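You operate a simulated robot arm through the tools that you are given. There is no shell and no other tool. Be economical: measure what you need, move in short steps, check, and stop when the job is done.

You are at the controls of a simulated two-armed robot. One attempt, no reset.

## Task
Shut the mixer down and unplug it.
Fine: mixer switch and socket switch off before the plug comes out; dial to 0, lay the plug in the dish, socket cover shut.

Only the result counts: the job must be done as asked and must still hold three seconds after the hand-in. Knocking over, shifting, dropping, spilling or breaking anything else fails it. Lids that push on must go on centred and level and be pressed home; caps that screw on are set level and turned clockwise until they are tight.

## Robot
Two 7-joint arms with two-finger grippers on one trunk, on a base that drives. Base frame: it is fixed to the floor where the robot stands at the start and does not move with it; the origin is under the middle of the robot, x ahead of it, y to its left, z up. Units: m, degrees, N and s.
The left shoulder is at the start at [0.078, 0.151, 0.988], the right one opposite. With the tool pointing down near the work surface each hand reaches from about 0.34 to 0.8 m from the robot's upright axis, wherever it stands, measured 20 degrees to its own side. Places, roughly: chuck knob [0.5, 0.3, 1.3]; height lever [0.8, 0.2, 1.2]; mixer head [0.7, 0.3, 1.3]; mixer switch [0.5, 0, 0.8]; socket cover [0.7, 0, 0.8]; socket switch [0.7, -0.1, 0.8]; speed dial [0.5, -0.1, 0.8]. Payload 2.54 kg a hand.
The tool frame of a hand sits at the grasp point between the pads (the TCP): z along the fingers, y along the line on which they close. The tips reach 0.03 m beyond it. The gripper opens to 0.116 m. The gripper's body begins 0.095 m behind the TCP.
Orientation is that of the tool frame in the base frame, as a unit quaternion [x, y, z, w]. With the fingers straight down and closing along the base's y, the tool's x points along the base's -x, its y along +y and its z along -z.

## Interface
- The arms move only by the tool step_arm. It takes "left_increments", "right_increments" or both (then of equal length, played together; a hand with none holds still); each is a list that holds one entry, the list of rows, each a list of 7 numbers: the shift along the tool's x, y, z in units of 250 mm (1.0 is 250 mm), then the turn, a rotation vector about the tool's x, y, z in units of 120 degrees (1.0 is 120 degrees), then the gripper command, from -1 (fully open) to 1 (shut), values between in proportion. In form: [[[x, y, z, ax, ay, az, hand], ...]]. A call has 1 to 20 rows; each row is the pose to reach, as a shift and turn from the pose commanded when the call began, along the tool's axes at that moment. A call with a number of a shift or a turn outside -1 to 1 is refused whole. A row lasts 0.2 s, in which the tool goes at most 0.05 m and 8.6 degrees; a call with a longer step from one row to the next is refused whole, and so is a gripper value outside its range. Where a pose cannot be reached the arm comes as near as it can. A force on the tool above 60 N (or 10 N above the force at the start of the call, whichever is more), or a blocked arm, ends the call early, and 0.2 s more pass. Each finger travels about 0.072 m/s and halts on what it meets, pressing with about 39 N; the grip force reading is that of the motor and also rises with nothing between the fingers. The clock runs only during rows and for 0.2 s after the last one: add rows that repeat a pose to give the fingers time. The reply holds the time, the measured pose of the TCP, the force on the tool along the base axes, the opening and the grip force, in the units named above and with some noise, with the torque about the TCP (base axes, N m) and any sound that the robot's microphone picked up.
- Cameras (640 x 400 px; columns grow to the right, rows downward): "scene" is now at [0.1611, 0.0061, 1.1472]; the picture's right is [0.07, -1.00, 0.00], its down [-0.18, -0.01, -0.98] and it looks along [0.98, 0.07, -0.18] (base axes); focal length 214 px, centre (320, 200). "left" rides on the left gripper at [0.069, 0.015, -0.122] in its tool frame; the picture's right is [-0.21, 0.98, 0.00], its down [-0.83, -0.18, -0.53] and it looks along [-0.52, -0.11, 0.85] (tool axes); focal length 251 px, centre (320, 200). "right" rides on the right gripper at [0.069, -0.015, -0.122] in its tool frame; the picture's right is [0.21, 0.98, 0.00], its down [-0.83, 0.18, -0.53] and it looks along [-0.52, 0.11, 0.85] (tool axes); focal length 251 px, centre (320, 200). There is no depth. A picture from a camera that has moved, and an enlarged one, comes with that camera's place and axes in the base frame and with its lens.
- capture(camera): a new picture of that camera. It takes no simulated time.
- lift_body(by): slides the trunk up (or, below 0, down) by that many m; the arms and the scene camera ride with it, the base frame stays. It gives what a move gives, with no picture.
- base_move(legs): drives the robot by 1 to 6 legs, each [ahead, left, turn to the left] in m, m and degrees, along the robot's own axes; the way and the turn of a leg run together, so that a leg with both is an arc; at most 1.5 m and 180 degrees a leg. The arms and the cameras ride along, it lands a little off, and it stops where it bumps. It gives what a move gives.
- head_to(pan, tilt): turns the head with the scene camera to pan (to the left, within 80 degrees either way) and tilt (down, from -29 to 69), counted from straight ahead of the robot. It gives what a move gives.
- enlarge(camera, box): a new picture of the part [left, top, right, bottom] of that camera's present view, enlarged. It takes no simulated time.
- job_done(): hands the job in; it is judged then, once.

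Work in short steps. Places have to be worked out from the pictures, the camera data and where the tool is seen: move nearer, look again, correct. Check each grasp and each placing, and mend what went wrong. You have 120 turns and 88 pictures in all, those below and enlarged ones among them. Open the grippers and draw the arms clear of the work before you hand the job in, unless the task says otherwise; then end with one line.

The tools are called after "Request:" as name(argument=value, ...) on one line, values as JSON. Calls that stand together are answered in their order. step_arm: Moves the arms, as the interface text tells. Its arguments: {"type":"object","properties":{"left_increments":{"type":"array"},"right_increments":{"type":"array"}},"required":[]} The other tools are called the same way: lift_body (by) slides the trunk up or down; base_move (legs) drives the base; head_to (pan, tilt) turns the head that bears the scene camera; capture (camera) takes a picture; enlarge (camera, box) takes an enlarged picture of a part of a camera's view; job_done () hands the job in.

At the start:

```text
time: 0.0
left_tcp_pos: [0.4588, 0.1469, 1.1331]
left_tool_rot: [-0.001, 1.0, 0.001, 0.0]
left_ft_force: [-0.1, 0.1, -0.4]
left_moment: [-0.01, 0.02, 0.0]
left_gripper_width: 0.1158
left_grasp_force: 0.1
right_tcp_pos: [0.3797, -0.1483, 1.1412]
right_tool_rot: [0.0, 1.0, 0.0, 0.0]
right_ft_force: [0.1, 0.3, 0.9]
right_moment: [0.03, -0.01, 0.01]
right_gripper_width: 0.1161
right_grasp_force: 0.0
trunk travel left (down, up): [-0.225, 0.064]
robot x, y, heading: [-0.0005, -0.0005, 0.2]
head pan, tilt: [4.0, 10.6]
```

scene: 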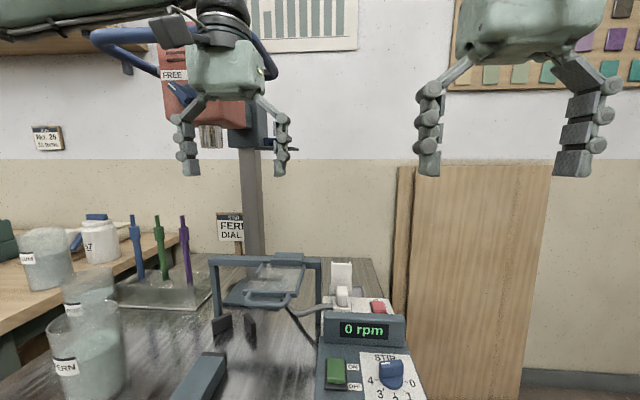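
right: 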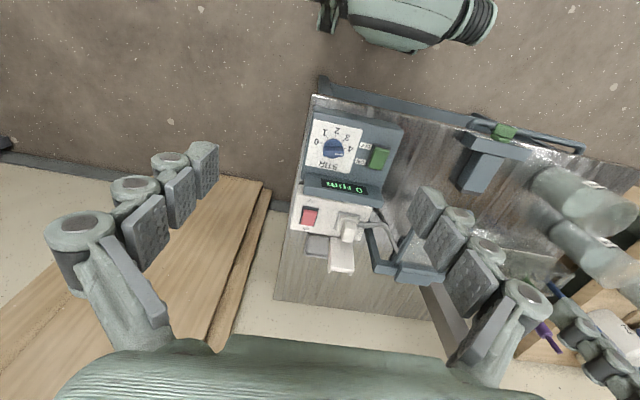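
left: 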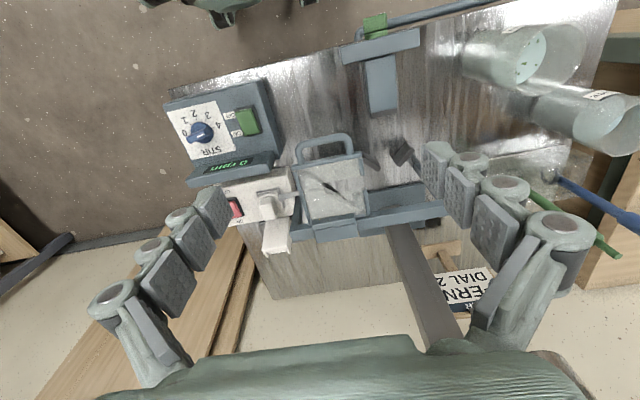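

The pictures show the control box, socket and a dish with a lid-like frame. I tilt the head down and take closer looks.

Request:
head_to(pan=0, tilt=38)

Request:
capture(camera="scene")

Request:
enlarge(camera="right", box=[240, 70, 480, 290])

Request:
enlarge(camera="left", box=[150, 70, 400, 270])

```text
time: 0.9
left_tcp_pos: [0.4581, 0.1477, 1.134]
left_tool_rot: [0.0, 1.0, 0.0, 0.0]
left_ft_force: [-0.5, 0.5, 0.1]
left_moment: [-0.01, -0.01, -0.01]
left_gripper_width: 0.116
left_grasp_force: 0.1
right_tcp_pos: [0.3789, -0.1489, 1.1408]
right_tool_rot: [0.0, 1.0, 0.0, 0.0]
right_ft_force: [0.3, -0.5, 0.7]
right_moment: [0.02, -0.01, -0.03]
right_gripper_width: 0.116
right_grasp_force: 0.1
trunk travel left (down, up): [-0.225, 0.064]
robot x, y, heading: [-0.0025, 0.0034, -0.1]
head pan, tilt: [0.0, 38.0]
```

```text
84 pictures are left
camera scene: at [0.1546, -0.0003, 1.1036], right [0.0, -1.0, 0.0], down [-0.62, 0.0, -0.79], along [0.79, 0.0, -0.62], focal length 214 px, centre (320, 200)
```

scene: 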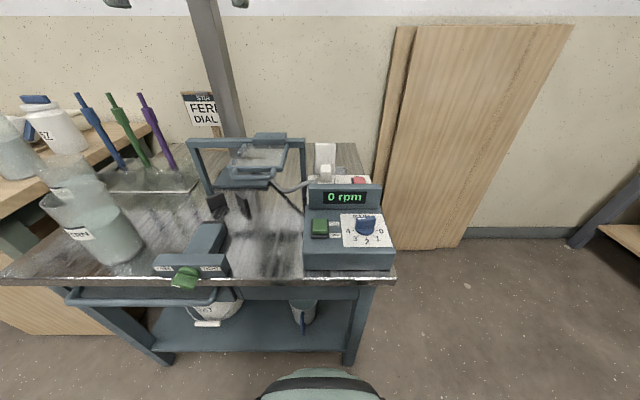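

```text
1.82 times, centred on (360, 180) of right
camera zoom: at [0.311, -0.1645, 1.2614], right [-0.21, 0.98, 0.0], down [0.83, 0.18, 0.53], along [0.52, 0.11, -0.85], focal length 457 px, centre (247, 236)
```

zoom: 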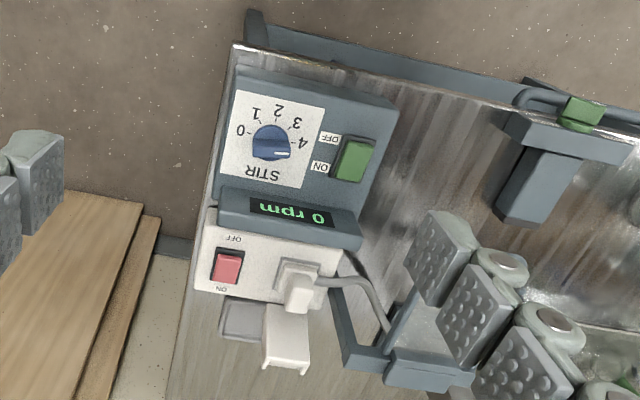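

```text
2.00 times, centred on (275, 170) of left
camera zoom: at [0.3894, 0.1628, 1.256], right [0.21, 0.98, 0.0], down [0.83, -0.18, 0.53], along [0.52, -0.11, -0.85], focal length 503 px, centre (410, 260)
```

zoom: 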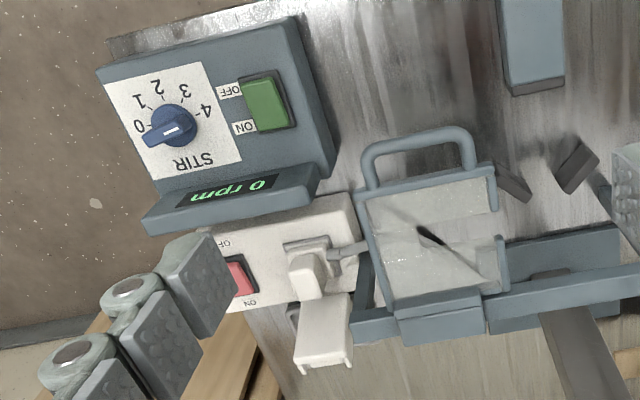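

I need more detail on the dial, switches and where the dish is.

Request:
enlarge(camera="scene", box=[280, 130, 410, 280])

Request:
enlarge(camera="scene", box=[0, 80, 310, 340])

```text
2.67 times, centred on (345, 205) of scene
camera zoom: at [0.1546, -0.0003, 1.1036], right [0.0, -1.0, 0.0], down [-0.62, 0.0, -0.79], along [0.79, 0.0, -0.62], focal length 572 px, centre (253, 187)
```

zoom: 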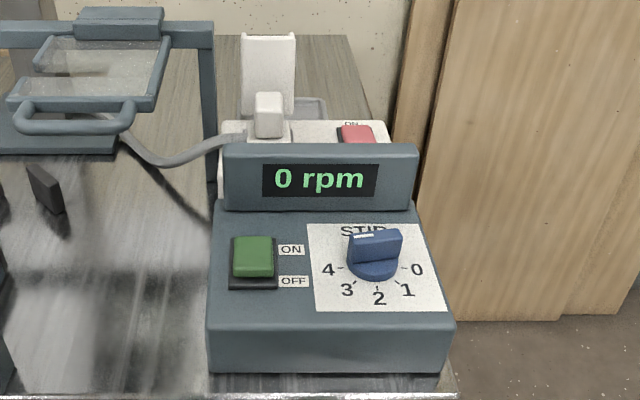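

```text
1.54 times, centred on (155, 210) of scene
camera zoom: at [0.1546, -0.0003, 1.1036], right [0.0, -1.0, 0.0], down [-0.62, 0.0, -0.79], along [0.79, 0.0, -0.62], focal length 330 px, centre (574, 185)
```

zoom: 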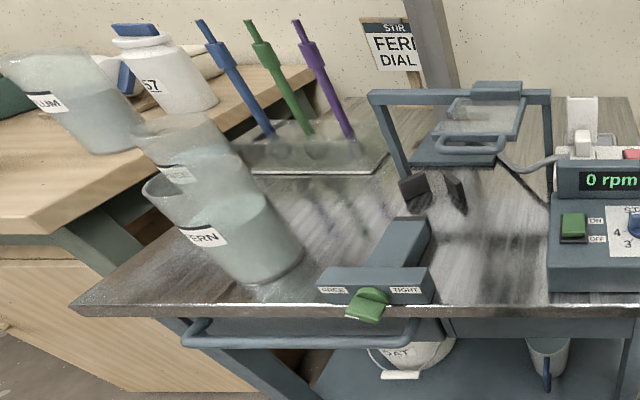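

I haven't found the dish yet, so I look left, right and at the area behind the socket.

Request:
head_to(pan=45, tilt=30)

Request:
capture(camera="scene")

Request:
head_to(pan=-45, tilt=30)

Request:
capture(camera="scene")

Request:
enlarge(camera="left", box=[180, 150, 320, 270])

Request:
enlarge(camera="right", box=[280, 170, 400, 280])

```text
time: 2.0
left_tcp_pos: [0.4581, 0.148, 1.133]
left_tool_rot: [0.0, 1.0, 0.0, 0.0]
left_ft_force: [-0.9, 1.2, -0.2]
left_moment: [0.04, -0.02, -0.01]
left_gripper_width: 0.116
left_grasp_force: 0.1
right_tcp_pos: [0.3793, -0.1492, 1.1406]
right_tool_rot: [0.0, 1.0, -0.001, 0.0]
right_ft_force: [0.6, 0.9, -0.3]
right_moment: [-0.02, -0.05, -0.03]
right_gripper_width: 0.1159
right_grasp_force: 0.0
trunk travel left (down, up): [-0.225, 0.064]
robot x, y, heading: [-0.0007, 0.0008, 0.1]
head pan, tilt: [45.0, 30.0]
```

```text
79 pictures are left
camera scene: at [0.1323, 0.0636, 1.1158], right [0.71, -0.71, 0.0], down [-0.35, -0.35, -0.87], along [0.61, 0.61, -0.5], focal length 214 px, centre (320, 200)
```

scene: 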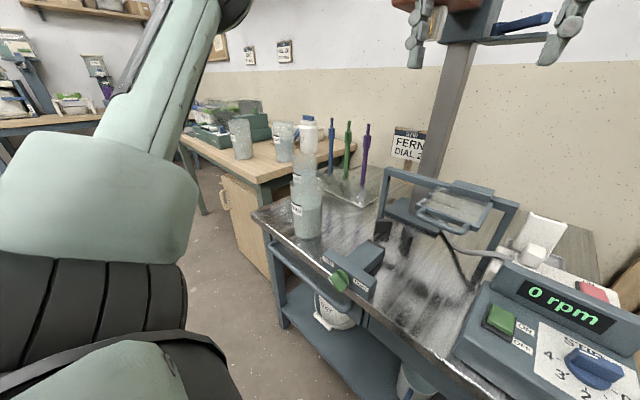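

```text
time: 3.7
left_tcp_pos: [0.4579, 0.1472, 1.1338]
left_tool_rot: [0.0, 1.0, 0.0, 0.0]
left_ft_force: [0.1, -0.4, 0.7]
left_moment: [0.01, -0.01, -0.03]
left_gripper_width: 0.1159
left_grasp_force: 0.2
right_tcp_pos: [0.378, -0.1493, 1.1397]
right_tool_rot: [0.0, 1.0, 0.0, 0.001]
right_ft_force: [0.2, -0.1, 0.5]
right_moment: [0.02, 0.0, 0.02]
right_gripper_width: 0.1161
right_grasp_force: 0.1
trunk travel left (down, up): [-0.225, 0.064]
robot x, y, heading: [-0.0021, 0.0017, 0.1]
head pan, tilt: [-45.0, 30.0]
```

```text
78 pictures are left
camera scene: at [0.1323, -0.0642, 1.1158], right [-0.71, -0.71, 0.0], down [-0.35, 0.35, -0.87], along [0.61, -0.61, -0.5], focal length 214 px, centre (320, 200)
```

scene: 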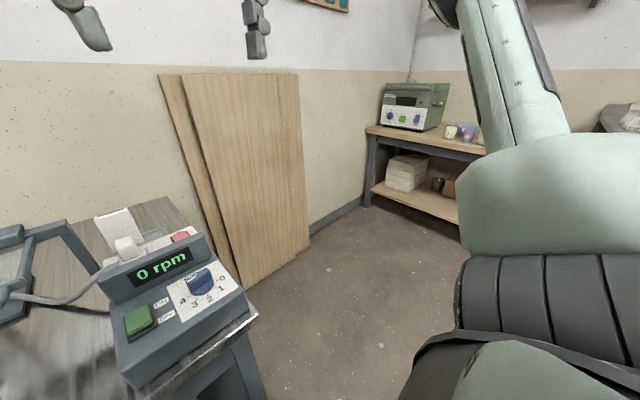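

```text
3.33 times, centred on (250, 210) of left
camera zoom: at [0.3894, 0.1628, 1.256], right [0.21, 0.98, 0.0], down [0.83, -0.18, 0.53], along [0.52, -0.11, -0.85], focal length 838 px, centre (553, 167)
```

zoom: 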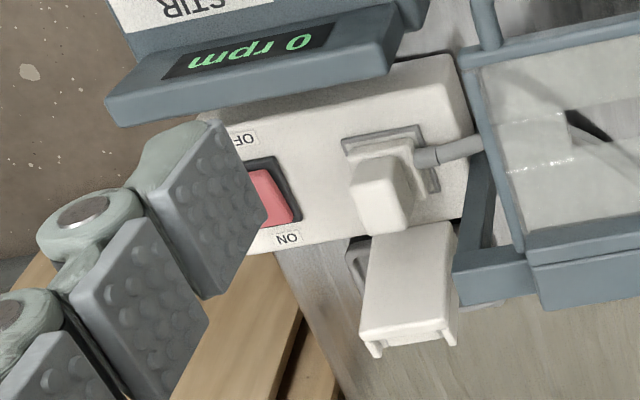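

```text
3.64 times, centred on (340, 225) of right
camera zoom: at [0.3111, -0.1645, 1.2614], right [-0.21, 0.98, 0.0], down [0.83, 0.18, 0.53], along [0.52, 0.11, -0.85], focal length 914 px, centre (247, 109)
```

zoom: 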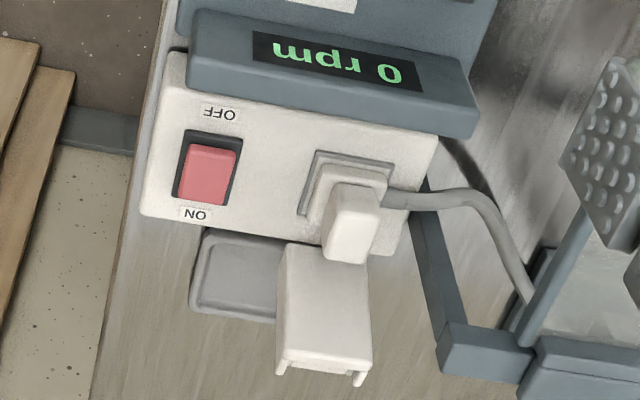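

The grey dish is on the table behind the socket switch, around (0.81, -0.05). I bring the right hand over the control box for a close look at the dial and switch states.

Request:
step_arm(right_increments=[[[-0.03, 0.06, 0.13, 0, 0, 0, -1], [-0.06, 0.12, 0.26, 0, 0, 0, -1], [-0.09, 0.18, 0.39, 0, 0, 0, -1], [-0.12, 0.24, 0.52, 0, 0, 0, -1], [-0.16, 0.28, 0.64, 0, 0, 0, -1], [-0.16, 0.28, 0.64, 0, 0, 0, -1]]])

Request:
capture(camera="right")

Request:
head_to(pan=0, tilt=35)

```text
time: 5.1
left_tcp_pos: [0.4579, 0.147, 1.1335]
left_tool_rot: [0.0, 1.0, 0.0, 0.001]
left_ft_force: [0.5, -0.5, 0.7]
left_moment: [-0.04, 0.03, 0.0]
left_gripper_width: 0.1159
left_grasp_force: 0.0
right_tcp_pos: [0.4215, -0.0797, 0.9794]
right_tool_rot: [0.0, 1.0, 0.0, 0.0]
right_ft_force: [0.6, 1.0, -0.3]
right_moment: [0.03, -0.02, 0.0]
right_gripper_width: 0.1159
right_grasp_force: 0.0
trunk travel left (down, up): [-0.225, 0.064]
robot x, y, heading: [0.0022, -0.002, 0.1]
head pan, tilt: [-45.0, 30.0]
```

```text
75 pictures are left
camera right: at [0.353, -0.0943, 1.1005], right [-0.21, 0.98, 0.0], down [0.83, 0.18, 0.53], along [0.52, 0.12, -0.85], focal length 251 px, centre (320, 200)
```

right: 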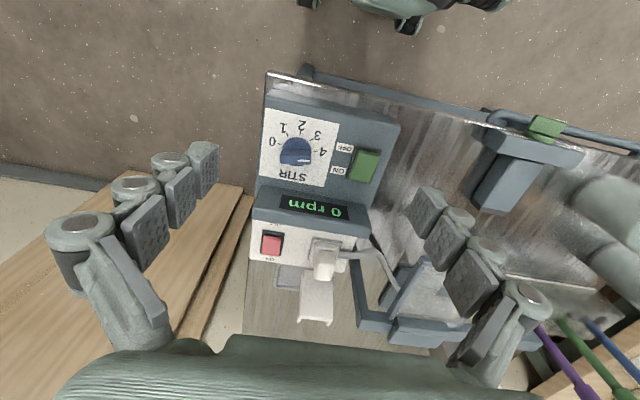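

```text
time: 6.2
left_tcp_pos: [0.4579, 0.1474, 1.134]
left_tool_rot: [0.0, 1.0, 0.001, 0.0]
left_ft_force: [-0.2, -0.4, 0.4]
left_moment: [0.0, 0.01, 0.0]
left_gripper_width: 0.116
left_grasp_force: 0.0
right_tcp_pos: [0.4209, -0.0794, 0.9805]
right_tool_rot: [0.0, 1.0, 0.0, 0.0]
right_ft_force: [-0.1, 0.7, 0.6]
right_moment: [0.02, -0.01, -0.01]
right_gripper_width: 0.1161
right_grasp_force: 0.0
trunk travel left (down, up): [-0.225, 0.064]
robot x, y, heading: [0.0019, -0.0007, 0.3]
head pan, tilt: [0.0, 35.0]
```

Request:
enlarge(camera="right", box=[240, 80, 400, 200])

Request:
enlarge(camera="right", box=[240, 190, 400, 330])

Request:
enlarge(camera="left", box=[155, 70, 285, 190])

```text
3.33 times, centred on (320, 140) of right
camera zoom: at [0.3532, -0.0945, 1.1008], right [-0.21, 0.98, 0.0], down [0.83, 0.18, 0.53], along [0.52, 0.11, -0.85], focal length 838 px, centre (320, 400)
```

zoom: 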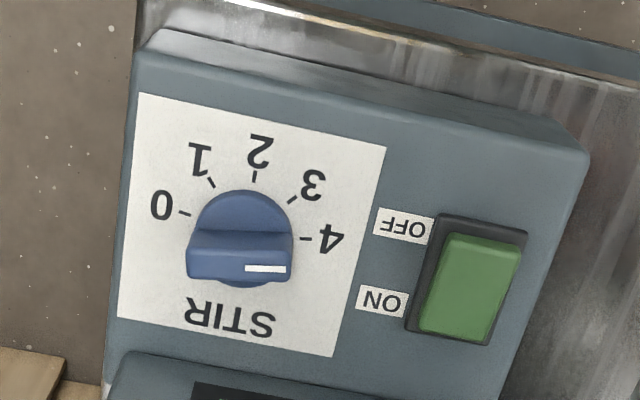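

```text
2.86 times, centred on (320, 260) of right
camera zoom: at [0.3532, -0.0945, 1.1008], right [-0.21, 0.98, 0.0], down [0.83, 0.18, 0.53], along [0.52, 0.11, -0.85], focal length 718 px, centre (320, 29)
```

zoom: 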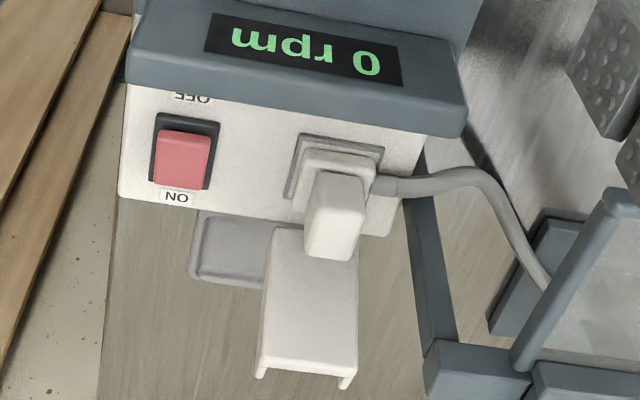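

```text
3.33 times, centred on (220, 130) of left
camera zoom: at [0.3894, 0.1628, 1.256], right [0.21, 0.98, 0.0], down [0.83, -0.18, 0.53], along [0.52, -0.11, -0.85], focal length 838 px, centre (653, 433)
```

zoom: 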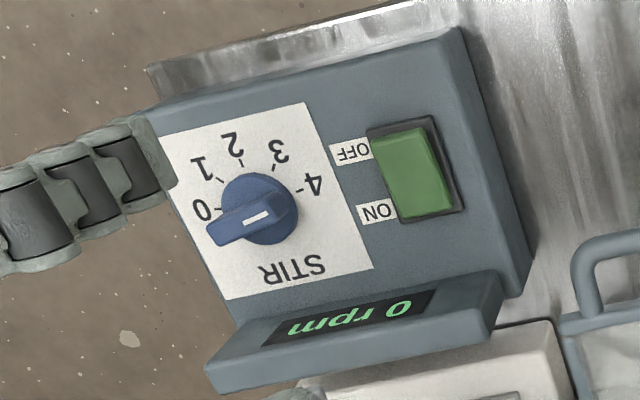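

Both views agree: the green rocker's OFF end is at (0.469, 0.000, 0.770) and its ON end is lower, so it is ON. The dial bar is at (0.495, -0.099, 0.777) pointing at 4. I move the closed right fingers above the OFF end.

Request:
step_arm(right_increments=[[[-0.05, 0.08, 0.12, 0, 0, 0, 1], [-0.1, 0.16, 0.24, 0, 0, 0, 1], [-0.15, 0.24, 0.36, 0, 0, 0, 1], [-0.184, 0.32, 0.46, 0, 0, 0, 1], [-0.184, 0.32, 0.56, 0, 0, 0, 1], [-0.184, 0.32, 0.56, 0, 0, 0, 1]]])

Request:
enlarge(camera="right", box=[160, 50, 480, 250])

Request:
enlarge(camera="scene", box=[270, 120, 430, 270])

```text
time: 7.6
left_tcp_pos: [0.4574, 0.1477, 1.1331]
left_tool_rot: [0.0, 1.0, -0.001, 0.0]
left_ft_force: [1.4, -0.4, 0.1]
left_moment: [0.01, -0.02, 0.01]
left_gripper_width: 0.1159
left_grasp_force: 0.1
right_tcp_pos: [0.4668, 0.0019, 0.8399]
right_tool_rot: [0.0, 1.0, 0.0, 0.0]
right_ft_force: [1.2, 0.0, 0.7]
right_moment: [0.03, -0.01, -0.05]
right_gripper_width: 0.0
right_grasp_force: 29.1
trunk travel left (down, up): [-0.225, 0.064]
robot x, y, heading: [-0.0021, -0.0048, 0.2]
head pan, tilt: [0.0, 35.0]
```

```text
2.00 times, centred on (320, 150) of right
camera zoom: at [0.3988, -0.0135, 0.9617], right [-0.21, 0.98, 0.0], down [0.83, 0.18, 0.53], along [0.52, 0.11, -0.85], focal length 503 px, centre (320, 300)
```

zoom: 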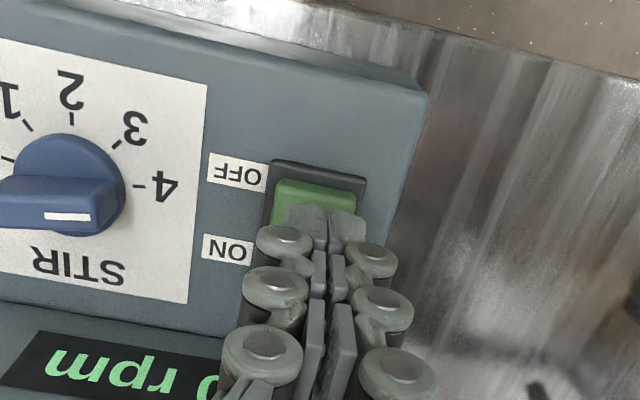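

```text
2.67 times, centred on (350, 195) of scene
camera zoom: at [0.1563, -0.0003, 1.1081], right [0.0, -1.0, 0.0], down [-0.57, 0.0, -0.82], along [0.82, 0.0, -0.57], focal length 572 px, centre (240, 213)
```

zoom: 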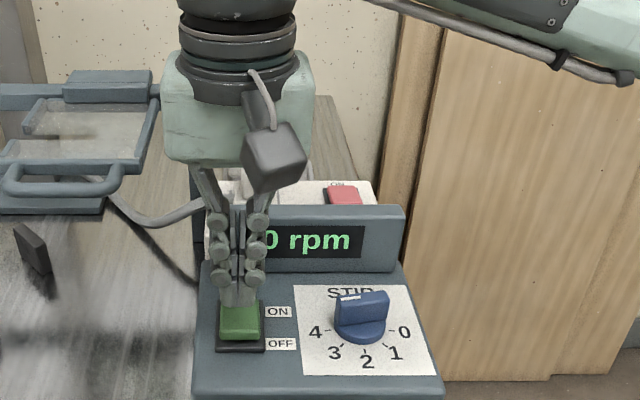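

The OFF edge is at x≈0.464, so I shift 5 mm forward and push down gently.

Request:
step_arm(right_increments=[[[-0.02, -0.006, 0.0, 0, 0, 0, 1], [-0.02, -0.006, 0.06, 0, 0, 0, 1], [-0.02, -0.006, 0.12, 0, 0, 0, 1], [-0.02, -0.006, 0.15, 0, 0, 0, 1], [-0.02, -0.006, 0.17, 0, 0, 0, 1], [-0.02, -0.006, 0.185, 0, 0, 0, 1], [-0.02, -0.006, 0.2, 0, 0, 0, 1]]])

Request:
enlarge(camera="scene", box=[270, 120, 430, 270])

```text
time: 9.2
left_tcp_pos: [0.4565, 0.1473, 1.1342]
left_tool_rot: [0.0, 1.0, 0.0, 0.0]
left_ft_force: [-0.6, -0.1, -0.4]
left_moment: [0.04, 0.0, 0.02]
left_gripper_width: 0.1161
left_grasp_force: 0.1
right_tcp_pos: [0.4705, -0.0012, 0.8018]
right_tool_rot: [-0.001, 1.0, 0.006, 0.008]
right_ft_force: [-13.9, -6.4, 25.7]
right_moment: [-0.24, 0.04, -0.03]
right_gripper_width: 0.0059
right_grasp_force: 28.7
trunk travel left (down, up): [-0.225, 0.064]
robot x, y, heading: [0.0032, -0.0001, 0.0]
head pan, tilt: [0.0, 35.0]
stopped in row 7 (right hand): the force on the tool passed its limit at 61 N (the readings are from after the stop); the commanded pose is now the measured one
```

```text
2.67 times, centred on (350, 195) of scene
camera zoom: at [0.1539, -0.0011, 1.1083], right [0.0, -1.0, 0.0], down [-0.57, 0.0, -0.82], along [0.82, 0.0, -0.57], focal length 572 px, centre (240, 213)
```

zoom: 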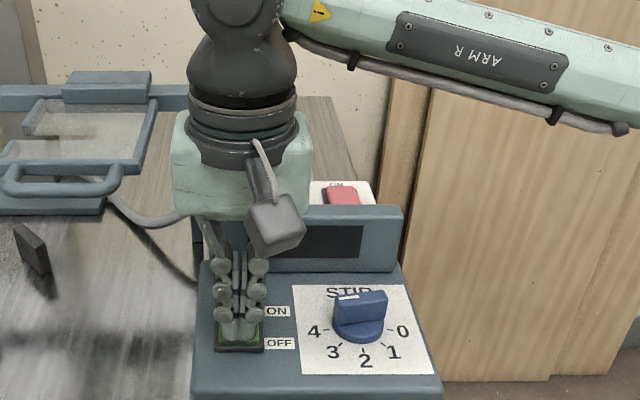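

The display went dark: the mixer is off. I lift and move over the dial, turning the hand 90° clockwise (from above) with the gripper half open.

Request:
step_arm(right_increments=[[[0, 0, -0.12, 0, 0, 0, 1], [0, 0, -0.24, 0, 0, 0, 1], [-0.01, -0.04, -0.24, 0, 0, 0.068, 0.2], [-0.02, -0.08, -0.24, 0, 0, 0.136, 0], [-0.03, -0.12, -0.24, 0, 0, 0.204, 0], [-0.04, -0.16, -0.24, 0, 0, 0.272, 0], [-0.05, -0.2, -0.24, 0, 0, 0.34, 0], [-0.06, -0.24, -0.24, 0, 0, 0.408, 0], [-0.07, -0.28, -0.24, 0, 0, 0.476, 0], [-0.08, -0.32, -0.24, 0, 0, 0.544, 0], [-0.09, -0.36, -0.24, 0, 0, 0.612, 0], [-0.1, -0.39, -0.24, 0, 0, 0.68, 0], [-0.1, -0.39, -0.24, 0, 0, 0.75, 0], [-0.1, -0.39, -0.24, 0, 0, 0.75, 0]]])

Request:
capture(camera="right")

Request:
enlarge(camera="scene", box=[270, 120, 430, 270])

```text
time: 12.2
left_tcp_pos: [0.4577, 0.1474, 1.1337]
left_tool_rot: [0.0, 1.0, 0.0, 0.0]
left_ft_force: [0.4, 0.9, -0.3]
left_moment: [-0.01, 0.02, 0.0]
left_gripper_width: 0.1158
left_grasp_force: 0.0
right_tcp_pos: [0.4962, -0.0974, 0.856]
right_tool_rot: [0.708, 0.706, 0.007, 0.001]
right_ft_force: [-0.3, -0.5, 0.6]
right_moment: [-0.03, -0.02, 0.0]
right_gripper_width: 0.0583
right_grasp_force: 0.0
trunk travel left (down, up): [-0.225, 0.064]
robot x, y, heading: [-0.0009, -0.0011, 0.2]
head pan, tilt: [0.0, 35.0]
```

```text
68 pictures are left
camera right: at [0.4813, -0.0292, 0.9779], right [0.98, 0.21, 0.01], down [0.17, -0.83, 0.53], along [0.12, -0.51, -0.85], focal length 251 px, centre (320, 200)
```

right: 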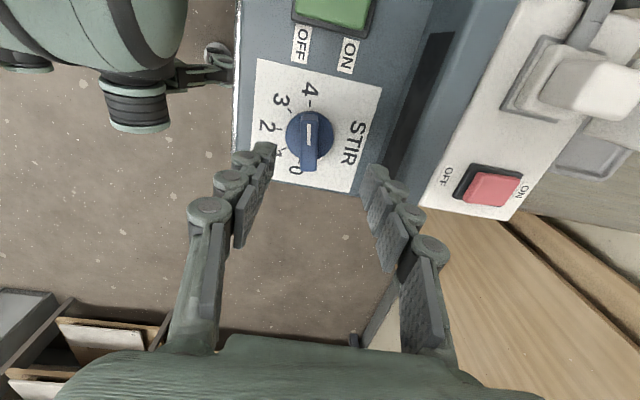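

```text
2.67 times, centred on (350, 195) of scene
camera zoom: at [0.1564, -0.0004, 1.1081], right [0.0, -1.0, 0.0], down [-0.57, 0.0, -0.82], along [0.82, 0.0, -0.57], focal length 572 px, centre (240, 213)
```

zoom: 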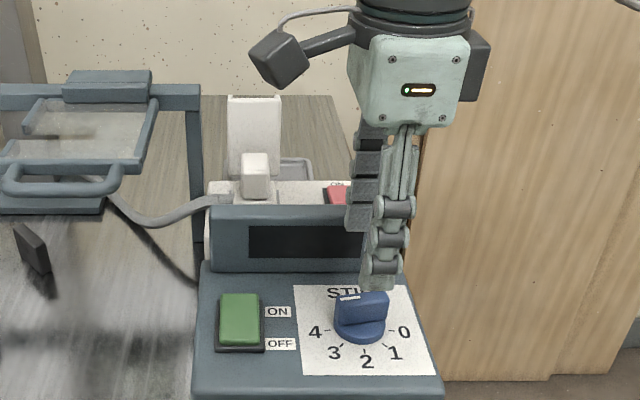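

Rocker now rests on OFF. The dial bar sits at about x=0.490, y=-0.096; I descend around it and close.

Request:
step_arm(right_increments=[[[0, -0.02, 0.08, 0, 0, 0, 0], [0, -0.02, 0.16, 0, 0, 0, 0], [0, -0.02, 0.21, 0, 0, 0, 0], [0, -0.02, 0.24, 0, 0, 0, 0], [0, -0.02, 0.24, 0, 0, 0, 0]]])

Request:
capture(camera="right")

Request:
enlarge(camera="scene", box=[270, 120, 430, 270])

```text
time: 13.4
left_tcp_pos: [0.4591, 0.1478, 1.1337]
left_tool_rot: [0.0, 1.0, -0.001, 0.0]
left_ft_force: [-0.5, -0.2, -0.7]
left_moment: [-0.01, 0.01, 0.03]
left_gripper_width: 0.1158
left_grasp_force: 0.1
right_tcp_pos: [0.4933, -0.098, 0.7988]
right_tool_rot: [0.708, 0.706, 0.007, 0.001]
right_ft_force: [0.8, 1.0, 1.2]
right_moment: [0.03, 0.0, -0.02]
right_gripper_width: 0.0581
right_grasp_force: 0.0
trunk travel left (down, up): [-0.225, 0.064]
robot x, y, heading: [-0.0012, 0.0003, 0.1]
head pan, tilt: [0.0, 35.0]
```

```text
66 pictures are left
camera right: at [0.4776, -0.0295, 0.9191], right [0.98, 0.21, 0.01], down [0.17, -0.83, 0.53], along [0.12, -0.51, -0.85], focal length 251 px, centre (320, 200)
```

right: 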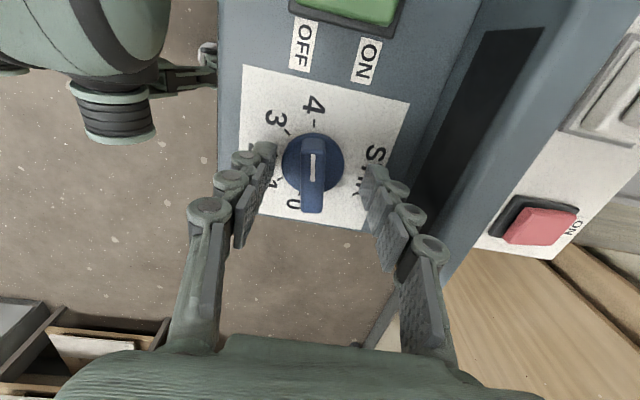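

```text
2.67 times, centred on (350, 195) of scene
camera zoom: at [0.1564, -0.0004, 1.1081], right [0.0, -1.0, 0.0], down [-0.57, 0.0, -0.82], along [0.82, 0.0, -0.57], focal length 572 px, centre (240, 213)
```

zoom: 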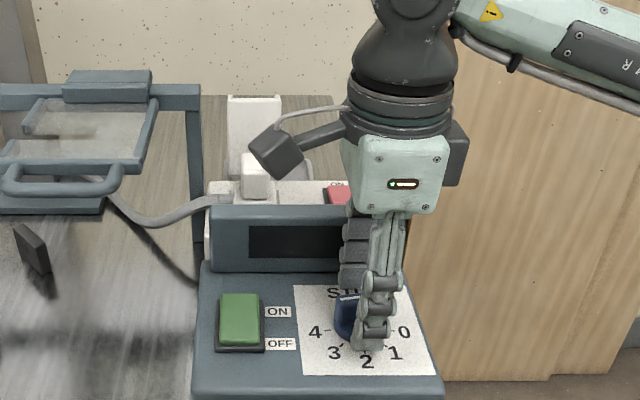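

Knob axis reads about (0.489, -0.093). I nudge the hand onto it and close.

Request:
step_arm(right_increments=[[[0.016, -0.014, 0.0, 0, 0, 0, 0], [0.016, -0.014, 0.008, 0, 0, 0, 0.4], [0.016, -0.014, 0.008, 0, 0, 0, 0.8], [0.016, -0.014, 0.008, 0, 0, 0, 0.8]]])

Request:
capture(camera="right")

```text
time: 14.4
left_tcp_pos: [0.4558, 0.1477, 1.135]
left_tool_rot: [0.0, 1.0, 0.0, 0.001]
left_ft_force: [-0.4, -0.7, 0.3]
left_moment: [0.02, -0.01, 0.0]
left_gripper_width: 0.1161
left_grasp_force: 0.2
right_tcp_pos: [0.4873, -0.0927, 0.7981]
right_tool_rot: [0.706, 0.708, 0.009, 0.001]
right_ft_force: [-11.1, -1.1, 24.7]
right_moment: [-0.08, 0.84, 0.46]
right_gripper_width: 0.0172
right_grasp_force: 41.8
trunk travel left (down, up): [-0.225, 0.064]
robot x, y, heading: [0.0005, 0.002, 0.0]
head pan, tilt: [0.0, 35.0]
```

```text
64 pictures are left
camera right: at [0.4713, -0.0247, 0.9199], right [0.98, 0.22, 0.02], down [0.17, -0.83, 0.53], along [0.13, -0.51, -0.85], focal length 251 px, centre (320, 200)
```

right: 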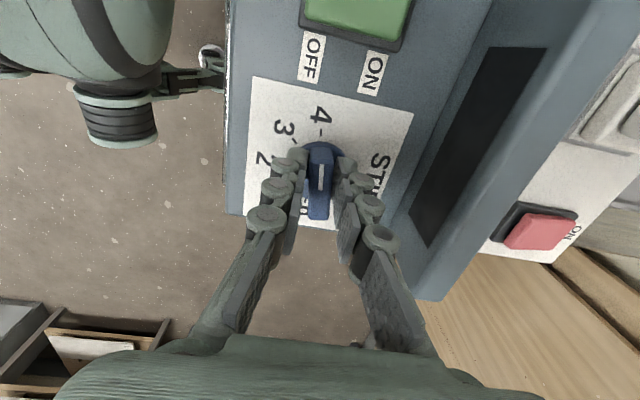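

The bar is gripped (17 mm). I ease up 3 mm to shed the down force and turn counter-clockwise by 45°, then check.

Request:
step_arm(right_increments=[[[0, 0.008, -0.012, 0, 0, 0, 0.85], [0, 0.008, -0.012, 0, 0, -0.06, 0.85], [0, 0.008, -0.012, 0, 0, -0.12, 0.85], [0, 0.008, -0.012, 0, 0, -0.18, 0.85], [0, 0.008, -0.012, 0, 0, -0.24, 0.85], [0, 0.008, -0.012, 0, 0, -0.3, 0.85], [0, 0.008, -0.012, 0, 0, -0.375, 0.85]]])

Request:
capture(camera="right")

```text
refused: row 7 steps farther than a row can; nothing moved
```

```text
63 pictures are left
camera right: at [0.4713, -0.0247, 0.9199], right [0.98, 0.22, 0.02], down [0.17, -0.83, 0.53], along [0.13, -0.51, -0.85], focal length 251 px, centre (320, 200)
```

right: 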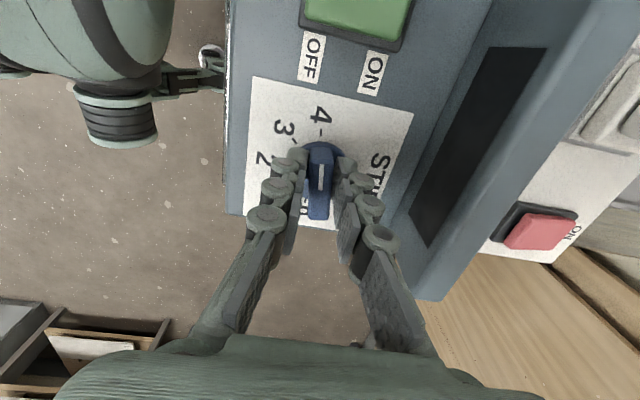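

The last step was slightly too big; I repeat it with finer steps.

Request:
step_arm(right_increments=[[[0, 0.008, -0.012, 0, 0, 0, 0.85], [0, 0.008, -0.012, 0, 0, -0.065, 0.85], [0, 0.008, -0.012, 0, 0, -0.13, 0.85], [0, 0.008, -0.012, 0, 0, -0.195, 0.85], [0, 0.008, -0.012, 0, 0, -0.26, 0.85], [0, 0.008, -0.012, 0, 0, -0.32, 0.85], [0, 0.008, -0.012, 0, 0, -0.375, 0.85]]])

Request:
capture(camera="right")

```text
time: 16.1
left_tcp_pos: [0.4539, 0.1482, 1.1355]
left_tool_rot: [0.0, 1.0, 0.001, 0.002]
left_ft_force: [-0.6, 0.2, 0.5]
left_moment: [0.02, -0.02, 0.02]
left_gripper_width: 0.116
left_grasp_force: 0.1
right_tcp_pos: [0.4849, -0.0935, 0.7984]
right_tool_rot: [0.381, 0.925, 0.004, -0.002]
right_ft_force: [-43.0, -0.5, 6.6]
right_moment: [0.12, 1.37, -0.18]
right_gripper_width: 0.0135
right_grasp_force: 40.3
trunk travel left (down, up): [-0.225, 0.064]
robot x, y, heading: [-0.0034, -0.0006, 0.2]
head pan, tilt: [0.0, 35.0]
```

```text
62 pictures are left
camera right: at [0.4255, -0.0567, 0.9193], right [0.53, 0.85, 0.01], down [0.71, -0.46, 0.53], along [0.45, -0.28, -0.85], focal length 251 px, centre (320, 200)
```

right: 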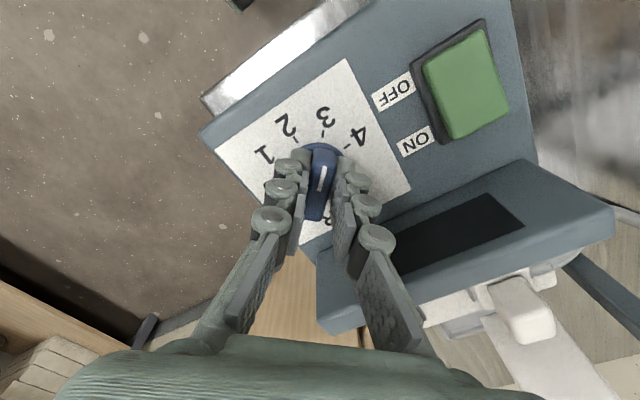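

Pointer now at 3. There is a 43 N side load, so the knob axis is a few mm nearer; I correct and turn 90° further.

Request:
step_arm(right_increments=[[[0.018, -0.018, 0, 0, 0, 0, 0.85], [0.018, -0.018, 0, 0, 0, -0.065, 0.85], [0.018, -0.018, 0, 0, 0, -0.13, 0.85], [0.018, -0.018, 0, 0, 0, -0.195, 0.85], [0.018, -0.018, 0, 0, 0, -0.26, 0.85], [0.018, -0.018, 0, 0, 0, -0.325, 0.85], [0.018, -0.018, 0, 0, 0, -0.39, 0.85], [0.018, -0.018, 0, 0, 0, -0.455, 0.85], [0.018, -0.018, 0, 0, 0, -0.52, 0.85], [0.018, -0.018, 0, 0, 0, -0.585, 0.85], [0.018, -0.018, 0, 0, 0, -0.65, 0.85], [0.018, -0.018, 0, 0, 0, -0.7, 0.85], [0.018, -0.018, 0, 0, 0, -0.75, 0.85]]])

Request:
capture(camera="right")

```text
time: 18.9
left_tcp_pos: [0.4574, 0.1438, 1.1344]
left_tool_rot: [0.0, 1.0, 0.001, 0.001]
left_ft_force: [0.4, -0.1, -0.3]
left_moment: [0.05, 0.03, -0.01]
left_gripper_width: 0.1161
left_grasp_force: 0.0
right_tcp_pos: [0.4839, -0.1021, 0.7986]
right_tool_rot: [-0.38, 0.925, -0.004, 0.004]
right_ft_force: [-6.4, -46.5, 4.8]
right_moment: [-0.95, 0.04, -0.2]
right_gripper_width: 0.0135
right_grasp_force: 39.9
trunk travel left (down, up): [-0.225, 0.064]
robot x, y, heading: [-0.0001, -0.0022, 0.0]
head pan, tilt: [0.0, 35.0]
```

```text
61 pictures are left
camera right: at [0.4459, -0.1602, 0.9189], right [-0.84, 0.54, -0.01], down [0.45, 0.71, 0.54], along [0.3, 0.44, -0.84], focal length 251 px, centre (320, 200)
```

right: 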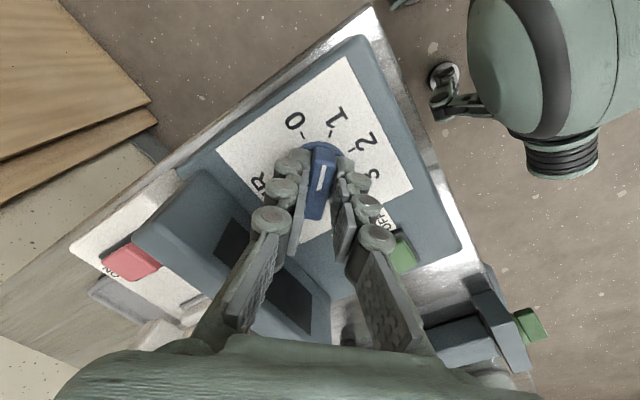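

Pointer at 1. I shift 7 mm to the right to relieve the load and turn the last 45° to 0.

Request:
step_arm(right_increments=[[[0.02, -0.02, 0, 0, 0, 0, 0.85], [0.02, -0.02, 0, 0, 0, -0.065, 0.85], [0.02, -0.02, 0, 0, 0, -0.13, 0.85], [0.02, -0.02, 0, 0, 0, -0.195, 0.85], [0.02, -0.02, 0, 0, 0, -0.26, 0.85], [0.02, -0.02, 0, 0, 0, -0.325, 0.85], [0.02, -0.02, 0, 0, 0, -0.375, 0.85], [0.02, -0.02, 0, 0, 0, -0.385, 0.85]]])

Request:
capture(camera="right")

```text
time: 20.4
left_tcp_pos: [0.4587, 0.1468, 1.1341]
left_tool_rot: [0.001, 1.0, -0.001, 0.0]
left_ft_force: [-1.3, -0.1, 0.6]
left_moment: [0.03, -0.04, 0.02]
left_gripper_width: 0.1161
left_grasp_force: 0.1
right_tcp_pos: [0.4847, -0.103, 0.8002]
right_tool_rot: [-0.541, 0.841, -0.012, 0.035]
right_ft_force: [18.1, -4.6, -5.4]
right_moment: [0.72, 0.22, -0.1]
right_gripper_width: 0.0142
right_grasp_force: 40.6
right hand out of reach, approached as far as the arm can: row 4, 5, 6, 7
trunk travel left (down, up): [-0.225, 0.064]
robot x, y, heading: [0.0012, -0.0008, -0.1]
head pan, tilt: [0.0, 35.0]
stopped in row 7 (right hand): the force on the tool passed its limit at 107 N (the readings are from after the stop); the commanded pose is now the measured one
```

```text
60 pictures are left
camera right: at [0.4622, -0.175, 0.9175], right [-0.98, 0.21, -0.07], down [0.14, 0.82, 0.56], along [0.17, 0.54, -0.83], focal length 251 px, centre (320, 200)
```

right: 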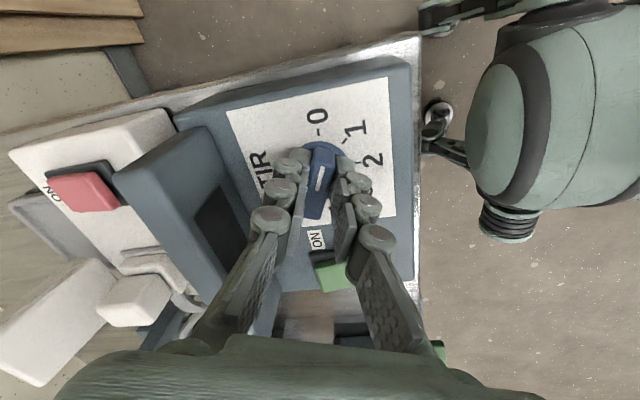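

The wrist ran out at about -66°; the dial is ~20° short of 0. I release, lift and level the hand, then regrip from the other yaw.

Request:
step_arm(right_increments=[[[0, 0, 0, 0, 0, 0, 0.3], [0, 0, 0, 0, 0, 0, 0], [0, 0, 0, 0, 0, 0, 0], [0, 0, -0.12, -0.0277, 0.022, 0, 0], [0, 0, -0.24, -0.0277, 0.022, 0, 0], [0, 0, -0.24, -0.0277, 0.022, 0, 0]]])

Request:
step_arm(right_increments=[[[0, 0, 0, 0, 0, 0.07, 0], [0, 0, 0, 0, 0, 0.14, 0], [0, 0, 0, 0, 0, 0.21, 0], [0, 0, 0, 0, 0, 0.28, 0], [0, 0, 0, 0, 0, 0.35, 0], [0, 0, 0, 0, 0, 0.42, 0], [0, 0, 0, 0, 0, 0.49, 0], [0, 0, 0, 0, 0, 0.56, 0], [0, 0, 0, 0, 0, 0.63, 0], [0, 0, 0, 0, 0, 0.7, 0], [0, 0, 0, 0, 0, 0.77, 0], [0, 0, 0, 0, 0, 0.84, 0], [0, 0, 0, 0, 0, 0.91, 0], [0, 0, 0, 0, 0, 0.98, 0]]])

Request:
enlarge(camera="scene", box=[270, 120, 430, 270])

```text
time: 21.8
left_tcp_pos: [0.4578, 0.1476, 1.1346]
left_tool_rot: [0.001, 1.0, -0.001, 0.001]
left_ft_force: [0.8, 0.2, -0.4]
left_moment: [-0.02, -0.02, -0.04]
left_gripper_width: 0.116
left_grasp_force: 0.1
right_tcp_pos: [0.4763, -0.1056, 0.8602]
right_tool_rot: [-0.544, 0.839, 0.002, -0.002]
right_ft_force: [0.2, -0.3, 0.4]
right_moment: [-0.01, 0.01, 0.0]
right_gripper_width: 0.0575
right_grasp_force: 0.1
trunk travel left (down, up): [-0.225, 0.064]
robot x, y, heading: [-0.0024, 0.0021, -0.1]
head pan, tilt: [0.0, 35.0]
```

```text
time: 24.8
left_tcp_pos: [0.4574, 0.1465, 1.1334]
left_tool_rot: [0.001, 1.0, 0.001, 0.0]
left_ft_force: [-0.2, 0.0, 0.0]
left_moment: [0.02, 0.04, -0.02]
left_gripper_width: 0.116
left_grasp_force: 0.0
right_tcp_pos: [0.4782, -0.1039, 0.8605]
right_tool_rot: [0.438, 0.899, -0.001, -0.001]
right_ft_force: [-0.7, -0.3, -0.7]
right_moment: [-0.01, -0.01, 0.0]
right_gripper_width: 0.0576
right_grasp_force: 0.0
trunk travel left (down, up): [-0.225, 0.064]
robot x, y, heading: [0.0012, -0.0023, 0.2]
head pan, tilt: [0.0, 35.0]
```

```text
2.67 times, centred on (350, 195) of scene
camera zoom: at [0.1566, -0.0003, 1.1081], right [0.0, -1.0, 0.0], down [-0.57, 0.0, -0.82], along [0.82, 0.0, -0.57], focal length 572 px, centre (240, 213)
```

zoom: 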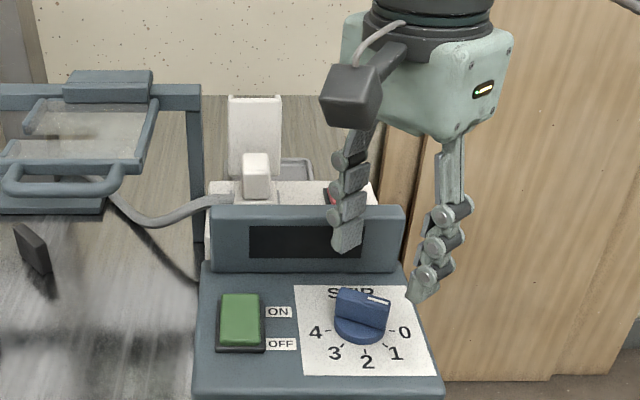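

The mark is now on the 0 side, ~20° short. I turn the hand to +105° over the knob axis (0.488, -0.097).

Request:
step_arm(right_increments=[[[0, 0.025, 0, 0, 0, 0.07, 0], [0, 0.049, 0, 0, 0, 0.14, 0], [0, 0.049, 0, 0, 0, 0.21, 0], [0, 0.049, 0, 0, 0, 0.28, 0], [0, 0.049, 0, 0, 0, 0.35, 0], [0, 0.049, 0, 0, 0, 0.42, 0], [0, 0.049, 0, 0, 0, 0.45, 0], [0, 0.049, 0, 0, 0, 0.45, 0]]])

Request:
capture(camera="right")

```text
time: 26.6
left_tcp_pos: [0.4568, 0.1479, 1.1348]
left_tool_rot: [0.001, 1.0, 0.0, 0.0]
left_ft_force: [1.1, 0.1, 0.5]
left_moment: [0.01, 0.02, 0.01]
left_gripper_width: 0.116
left_grasp_force: 0.1
right_tcp_pos: [0.4878, -0.0968, 0.8608]
right_tool_rot: [0.797, 0.603, -0.001, -0.001]
right_ft_force: [-0.5, -0.8, 0.0]
right_moment: [0.0, -0.01, -0.02]
right_gripper_width: 0.0581
right_grasp_force: 0.1
trunk travel left (down, up): [-0.225, 0.064]
robot x, y, heading: [-0.001, -0.0026, 0.1]
head pan, tilt: [0.0, 35.0]
```

```text
58 pictures are left
camera right: at [0.4932, -0.0255, 0.9812], right [1.0, -0.06, 0.0], down [-0.05, -0.84, 0.53], along [-0.03, -0.53, -0.85], focal length 251 px, centre (320, 200)
```

right: 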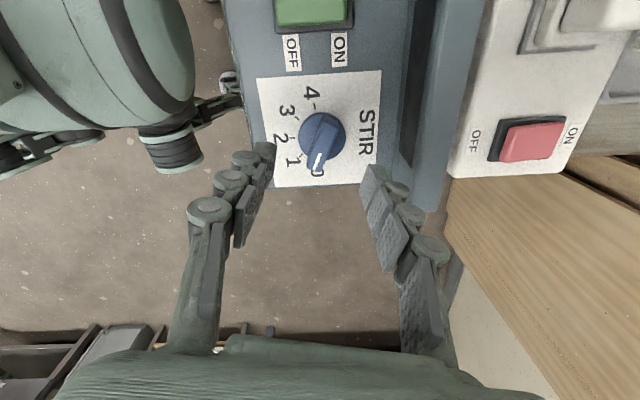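

Good alignment. Descend and close on the bar.

Request:
step_arm(right_increments=[[[0, 0, 0.08, 0, 0, 0, 0], [0, 0, 0.16, 0, 0, 0, 0], [0, 0, 0.21, 0, 0, 0, 0], [0, 0, 0.246, 0, 0, 0, 0], [0, 0, 0.246, 0, 0, 0, 0.4], [0, 0, 0.246, 0, 0, 0, 0.8], [0, 0, 0.246, 0, 0, 0, 0.85], [0, 0, 0.246, 0, 0, 0, 0.85]]])

Request:
capture(camera="right")

```text
time: 28.4
left_tcp_pos: [0.4598, 0.147, 1.1335]
left_tool_rot: [0.001, 1.0, 0.0, 0.001]
left_ft_force: [-0.8, 0.3, 0.2]
left_moment: [-0.03, -0.02, -0.04]
left_gripper_width: 0.1161
left_grasp_force: 0.0
right_tcp_pos: [0.4898, -0.0963, 0.7987]
right_tool_rot: [0.798, 0.602, 0.001, 0.0]
right_ft_force: [21.0, -1.4, 10.9]
right_moment: [-0.12, -0.57, 0.05]
right_gripper_width: 0.0135
right_grasp_force: 39.8
trunk travel left (down, up): [-0.225, 0.064]
robot x, y, heading: [0.0011, -0.0006, -0.1]
head pan, tilt: [0.0, 35.0]
```

```text
57 pictures are left
camera right: at [0.4943, -0.0258, 0.9191], right [1.0, -0.06, 0.0], down [-0.05, -0.84, 0.53], along [-0.03, -0.53, -0.85], focal length 251 px, centre (320, 200)
```

right: 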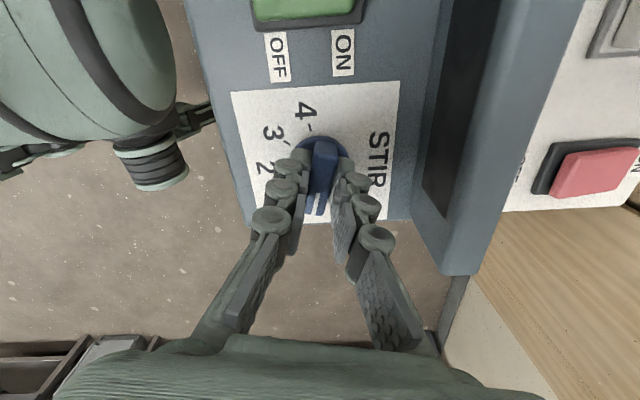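

Turn the last ~16° counter-clockwise to 0.

Request:
step_arm(right_increments=[[[0, 0.01, 0, 0, 0, -0.05, 0.85], [0, 0.01, 0, 0, 0, -0.1, 0.85], [0, 0.01, 0, 0, 0, -0.14, 0.85], [0, 0.01, 0, 0, 0, -0.14, 0.85]]])

Request:
step_arm(right_increments=[[[0, 0, 0, 0, 0, 0, 0.3], [0, 0, 0, 0, 0, 0, 0], [0, 0, 0, 0, 0, 0, 0], [0, 0, -0.12, 0, 0, 0, 0], [0, 0, -0.24, 0, 0, 0, 0], [0, 0, -0.24, 0, 0, 0, 0]]])

Request:
enlarge(camera="right", box=[200, 50, 440, 200])

Request:
enlarge(camera="scene", box=[270, 120, 430, 270])

```text
time: 29.4
left_tcp_pos: [0.4574, 0.1465, 1.1352]
left_tool_rot: [0.001, 1.0, 0.0, 0.001]
left_ft_force: [0.2, 0.0, -0.2]
left_moment: [0.04, 0.0, 0.0]
left_gripper_width: 0.1161
left_grasp_force: 0.0
right_tcp_pos: [0.4896, -0.0976, 0.7981]
right_tool_rot: [0.7, 0.714, -0.002, -0.001]
right_ft_force: [8.5, -3.0, 6.2]
right_moment: [0.25, -0.3, -1.29]
right_gripper_width: 0.0172
right_grasp_force: 43.1
trunk travel left (down, up): [-0.225, 0.064]
robot x, y, heading: [0.0021, -0.0017, 0.0]
head pan, tilt: [0.0, 35.0]
```

```text
time: 30.8
left_tcp_pos: [0.4576, 0.1458, 1.1343]
left_tool_rot: [0.0, 1.0, 0.0, 0.0]
left_ft_force: [-0.6, -0.1, -0.8]
left_moment: [-0.02, 0.02, 0.01]
left_gripper_width: 0.116
left_grasp_force: 0.0
right_tcp_pos: [0.4898, -0.0969, 0.8582]
right_tool_rot: [0.7, 0.714, -0.001, -0.001]
right_ft_force: [0.3, -0.5, 0.3]
right_moment: [-0.03, 0.0, -0.04]
right_gripper_width: 0.058
right_grasp_force: 0.1
trunk travel left (down, up): [-0.225, 0.064]
robot x, y, heading: [-0.0005, -0.0054, -0.1]
head pan, tilt: [0.0, 35.0]
```

```text
2.67 times, centred on (320, 125) of right
camera zoom: at [0.4741, -0.028, 0.9786], right [0.97, 0.23, 0.0], down [0.2, -0.82, 0.53], along [0.12, -0.52, -0.85], focal length 670 px, centre (320, 400)
```

zoom: 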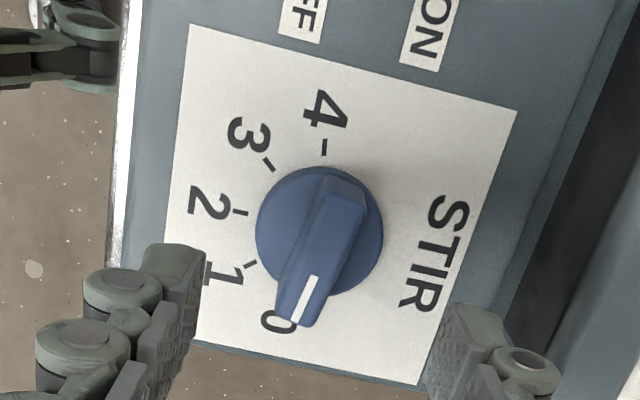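

```text
2.67 times, centred on (350, 195) of scene
camera zoom: at [0.1566, -0.0003, 1.108], right [0.0, -1.0, 0.0], down [-0.57, 0.0, -0.82], along [0.82, 0.0, -0.57], focal length 572 px, centre (240, 213)
```

zoom: 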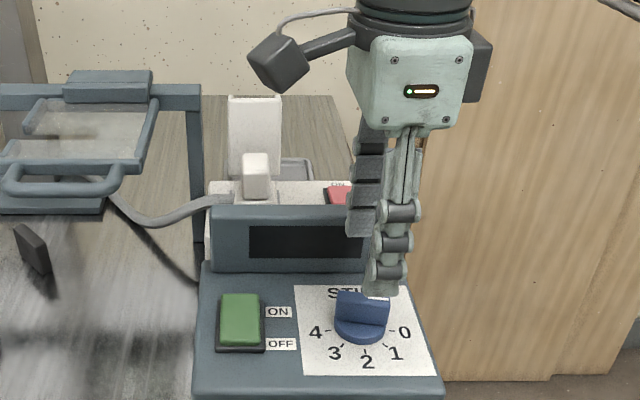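

Dial rests against its stop at 0. Next the socket switch: I check its geometry and the plug from above with the hand turned back.

Request:
step_arm(right_increments=[[[0, 0, -0.1, 0, 0, -0.07, 0.3], [0, 0, -0.2, 0, 0, -0.14, 0.6], [0, 0, -0.2, 0, 0, -0.21, 1], [0, 0, -0.2, 0, 0, -0.28, 1], [0, 0, -0.2, 0, 0, -0.35, 1], [0, 0, -0.2, 0, 0, -0.42, 1], [0, 0, -0.2, 0, 0, -0.49, 1], [0, 0, -0.2, 0, 0, -0.56, 1], [0, 0, -0.2, 0, 0, -0.63, 1], [0, 0, -0.2, 0, 0, -0.7, 1], [0, 0, -0.2, 0, 0, -0.74, 1], [0, 0, -0.2, 0, 0, -0.74, 1]]])

Request:
enlarge(camera="right", box=[160, 60, 480, 260])

```text
time: 33.4
left_tcp_pos: [0.4578, 0.1475, 1.1352]
left_tool_rot: [0.0, 1.0, 0.0, 0.002]
left_ft_force: [0.1, 0.8, 0.2]
left_moment: [0.03, -0.03, 0.01]
left_gripper_width: 0.1161
left_grasp_force: 0.1
right_tcp_pos: [0.4888, -0.0983, 0.9088]
right_tool_rot: [0.001, 1.0, 0.0, -0.002]
right_ft_force: [-0.5, -0.8, -0.5]
right_moment: [-0.05, 0.0, 0.0]
right_gripper_width: 0.0001
right_grasp_force: 28.9
trunk travel left (down, up): [-0.225, 0.064]
robot x, y, heading: [0.0026, 0.0015, -0.1]
head pan, tilt: [0.0, 35.0]
```

```text
2.00 times, centred on (320, 160) of right
camera zoom: at [0.4216, -0.1119, 1.0297], right [-0.21, 0.98, 0.0], down [0.83, 0.18, 0.53], along [0.52, 0.11, -0.85], focal length 503 px, centre (320, 280)
```

zoom: 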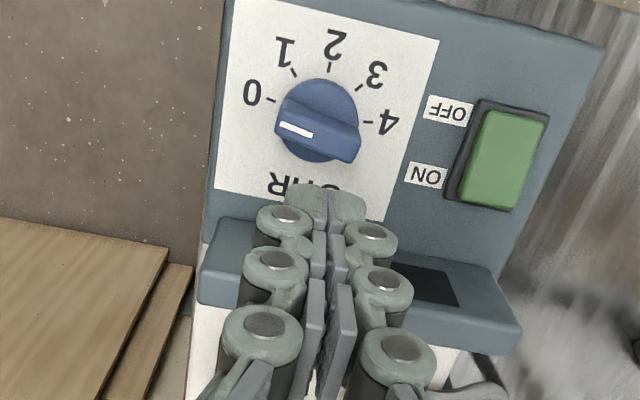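

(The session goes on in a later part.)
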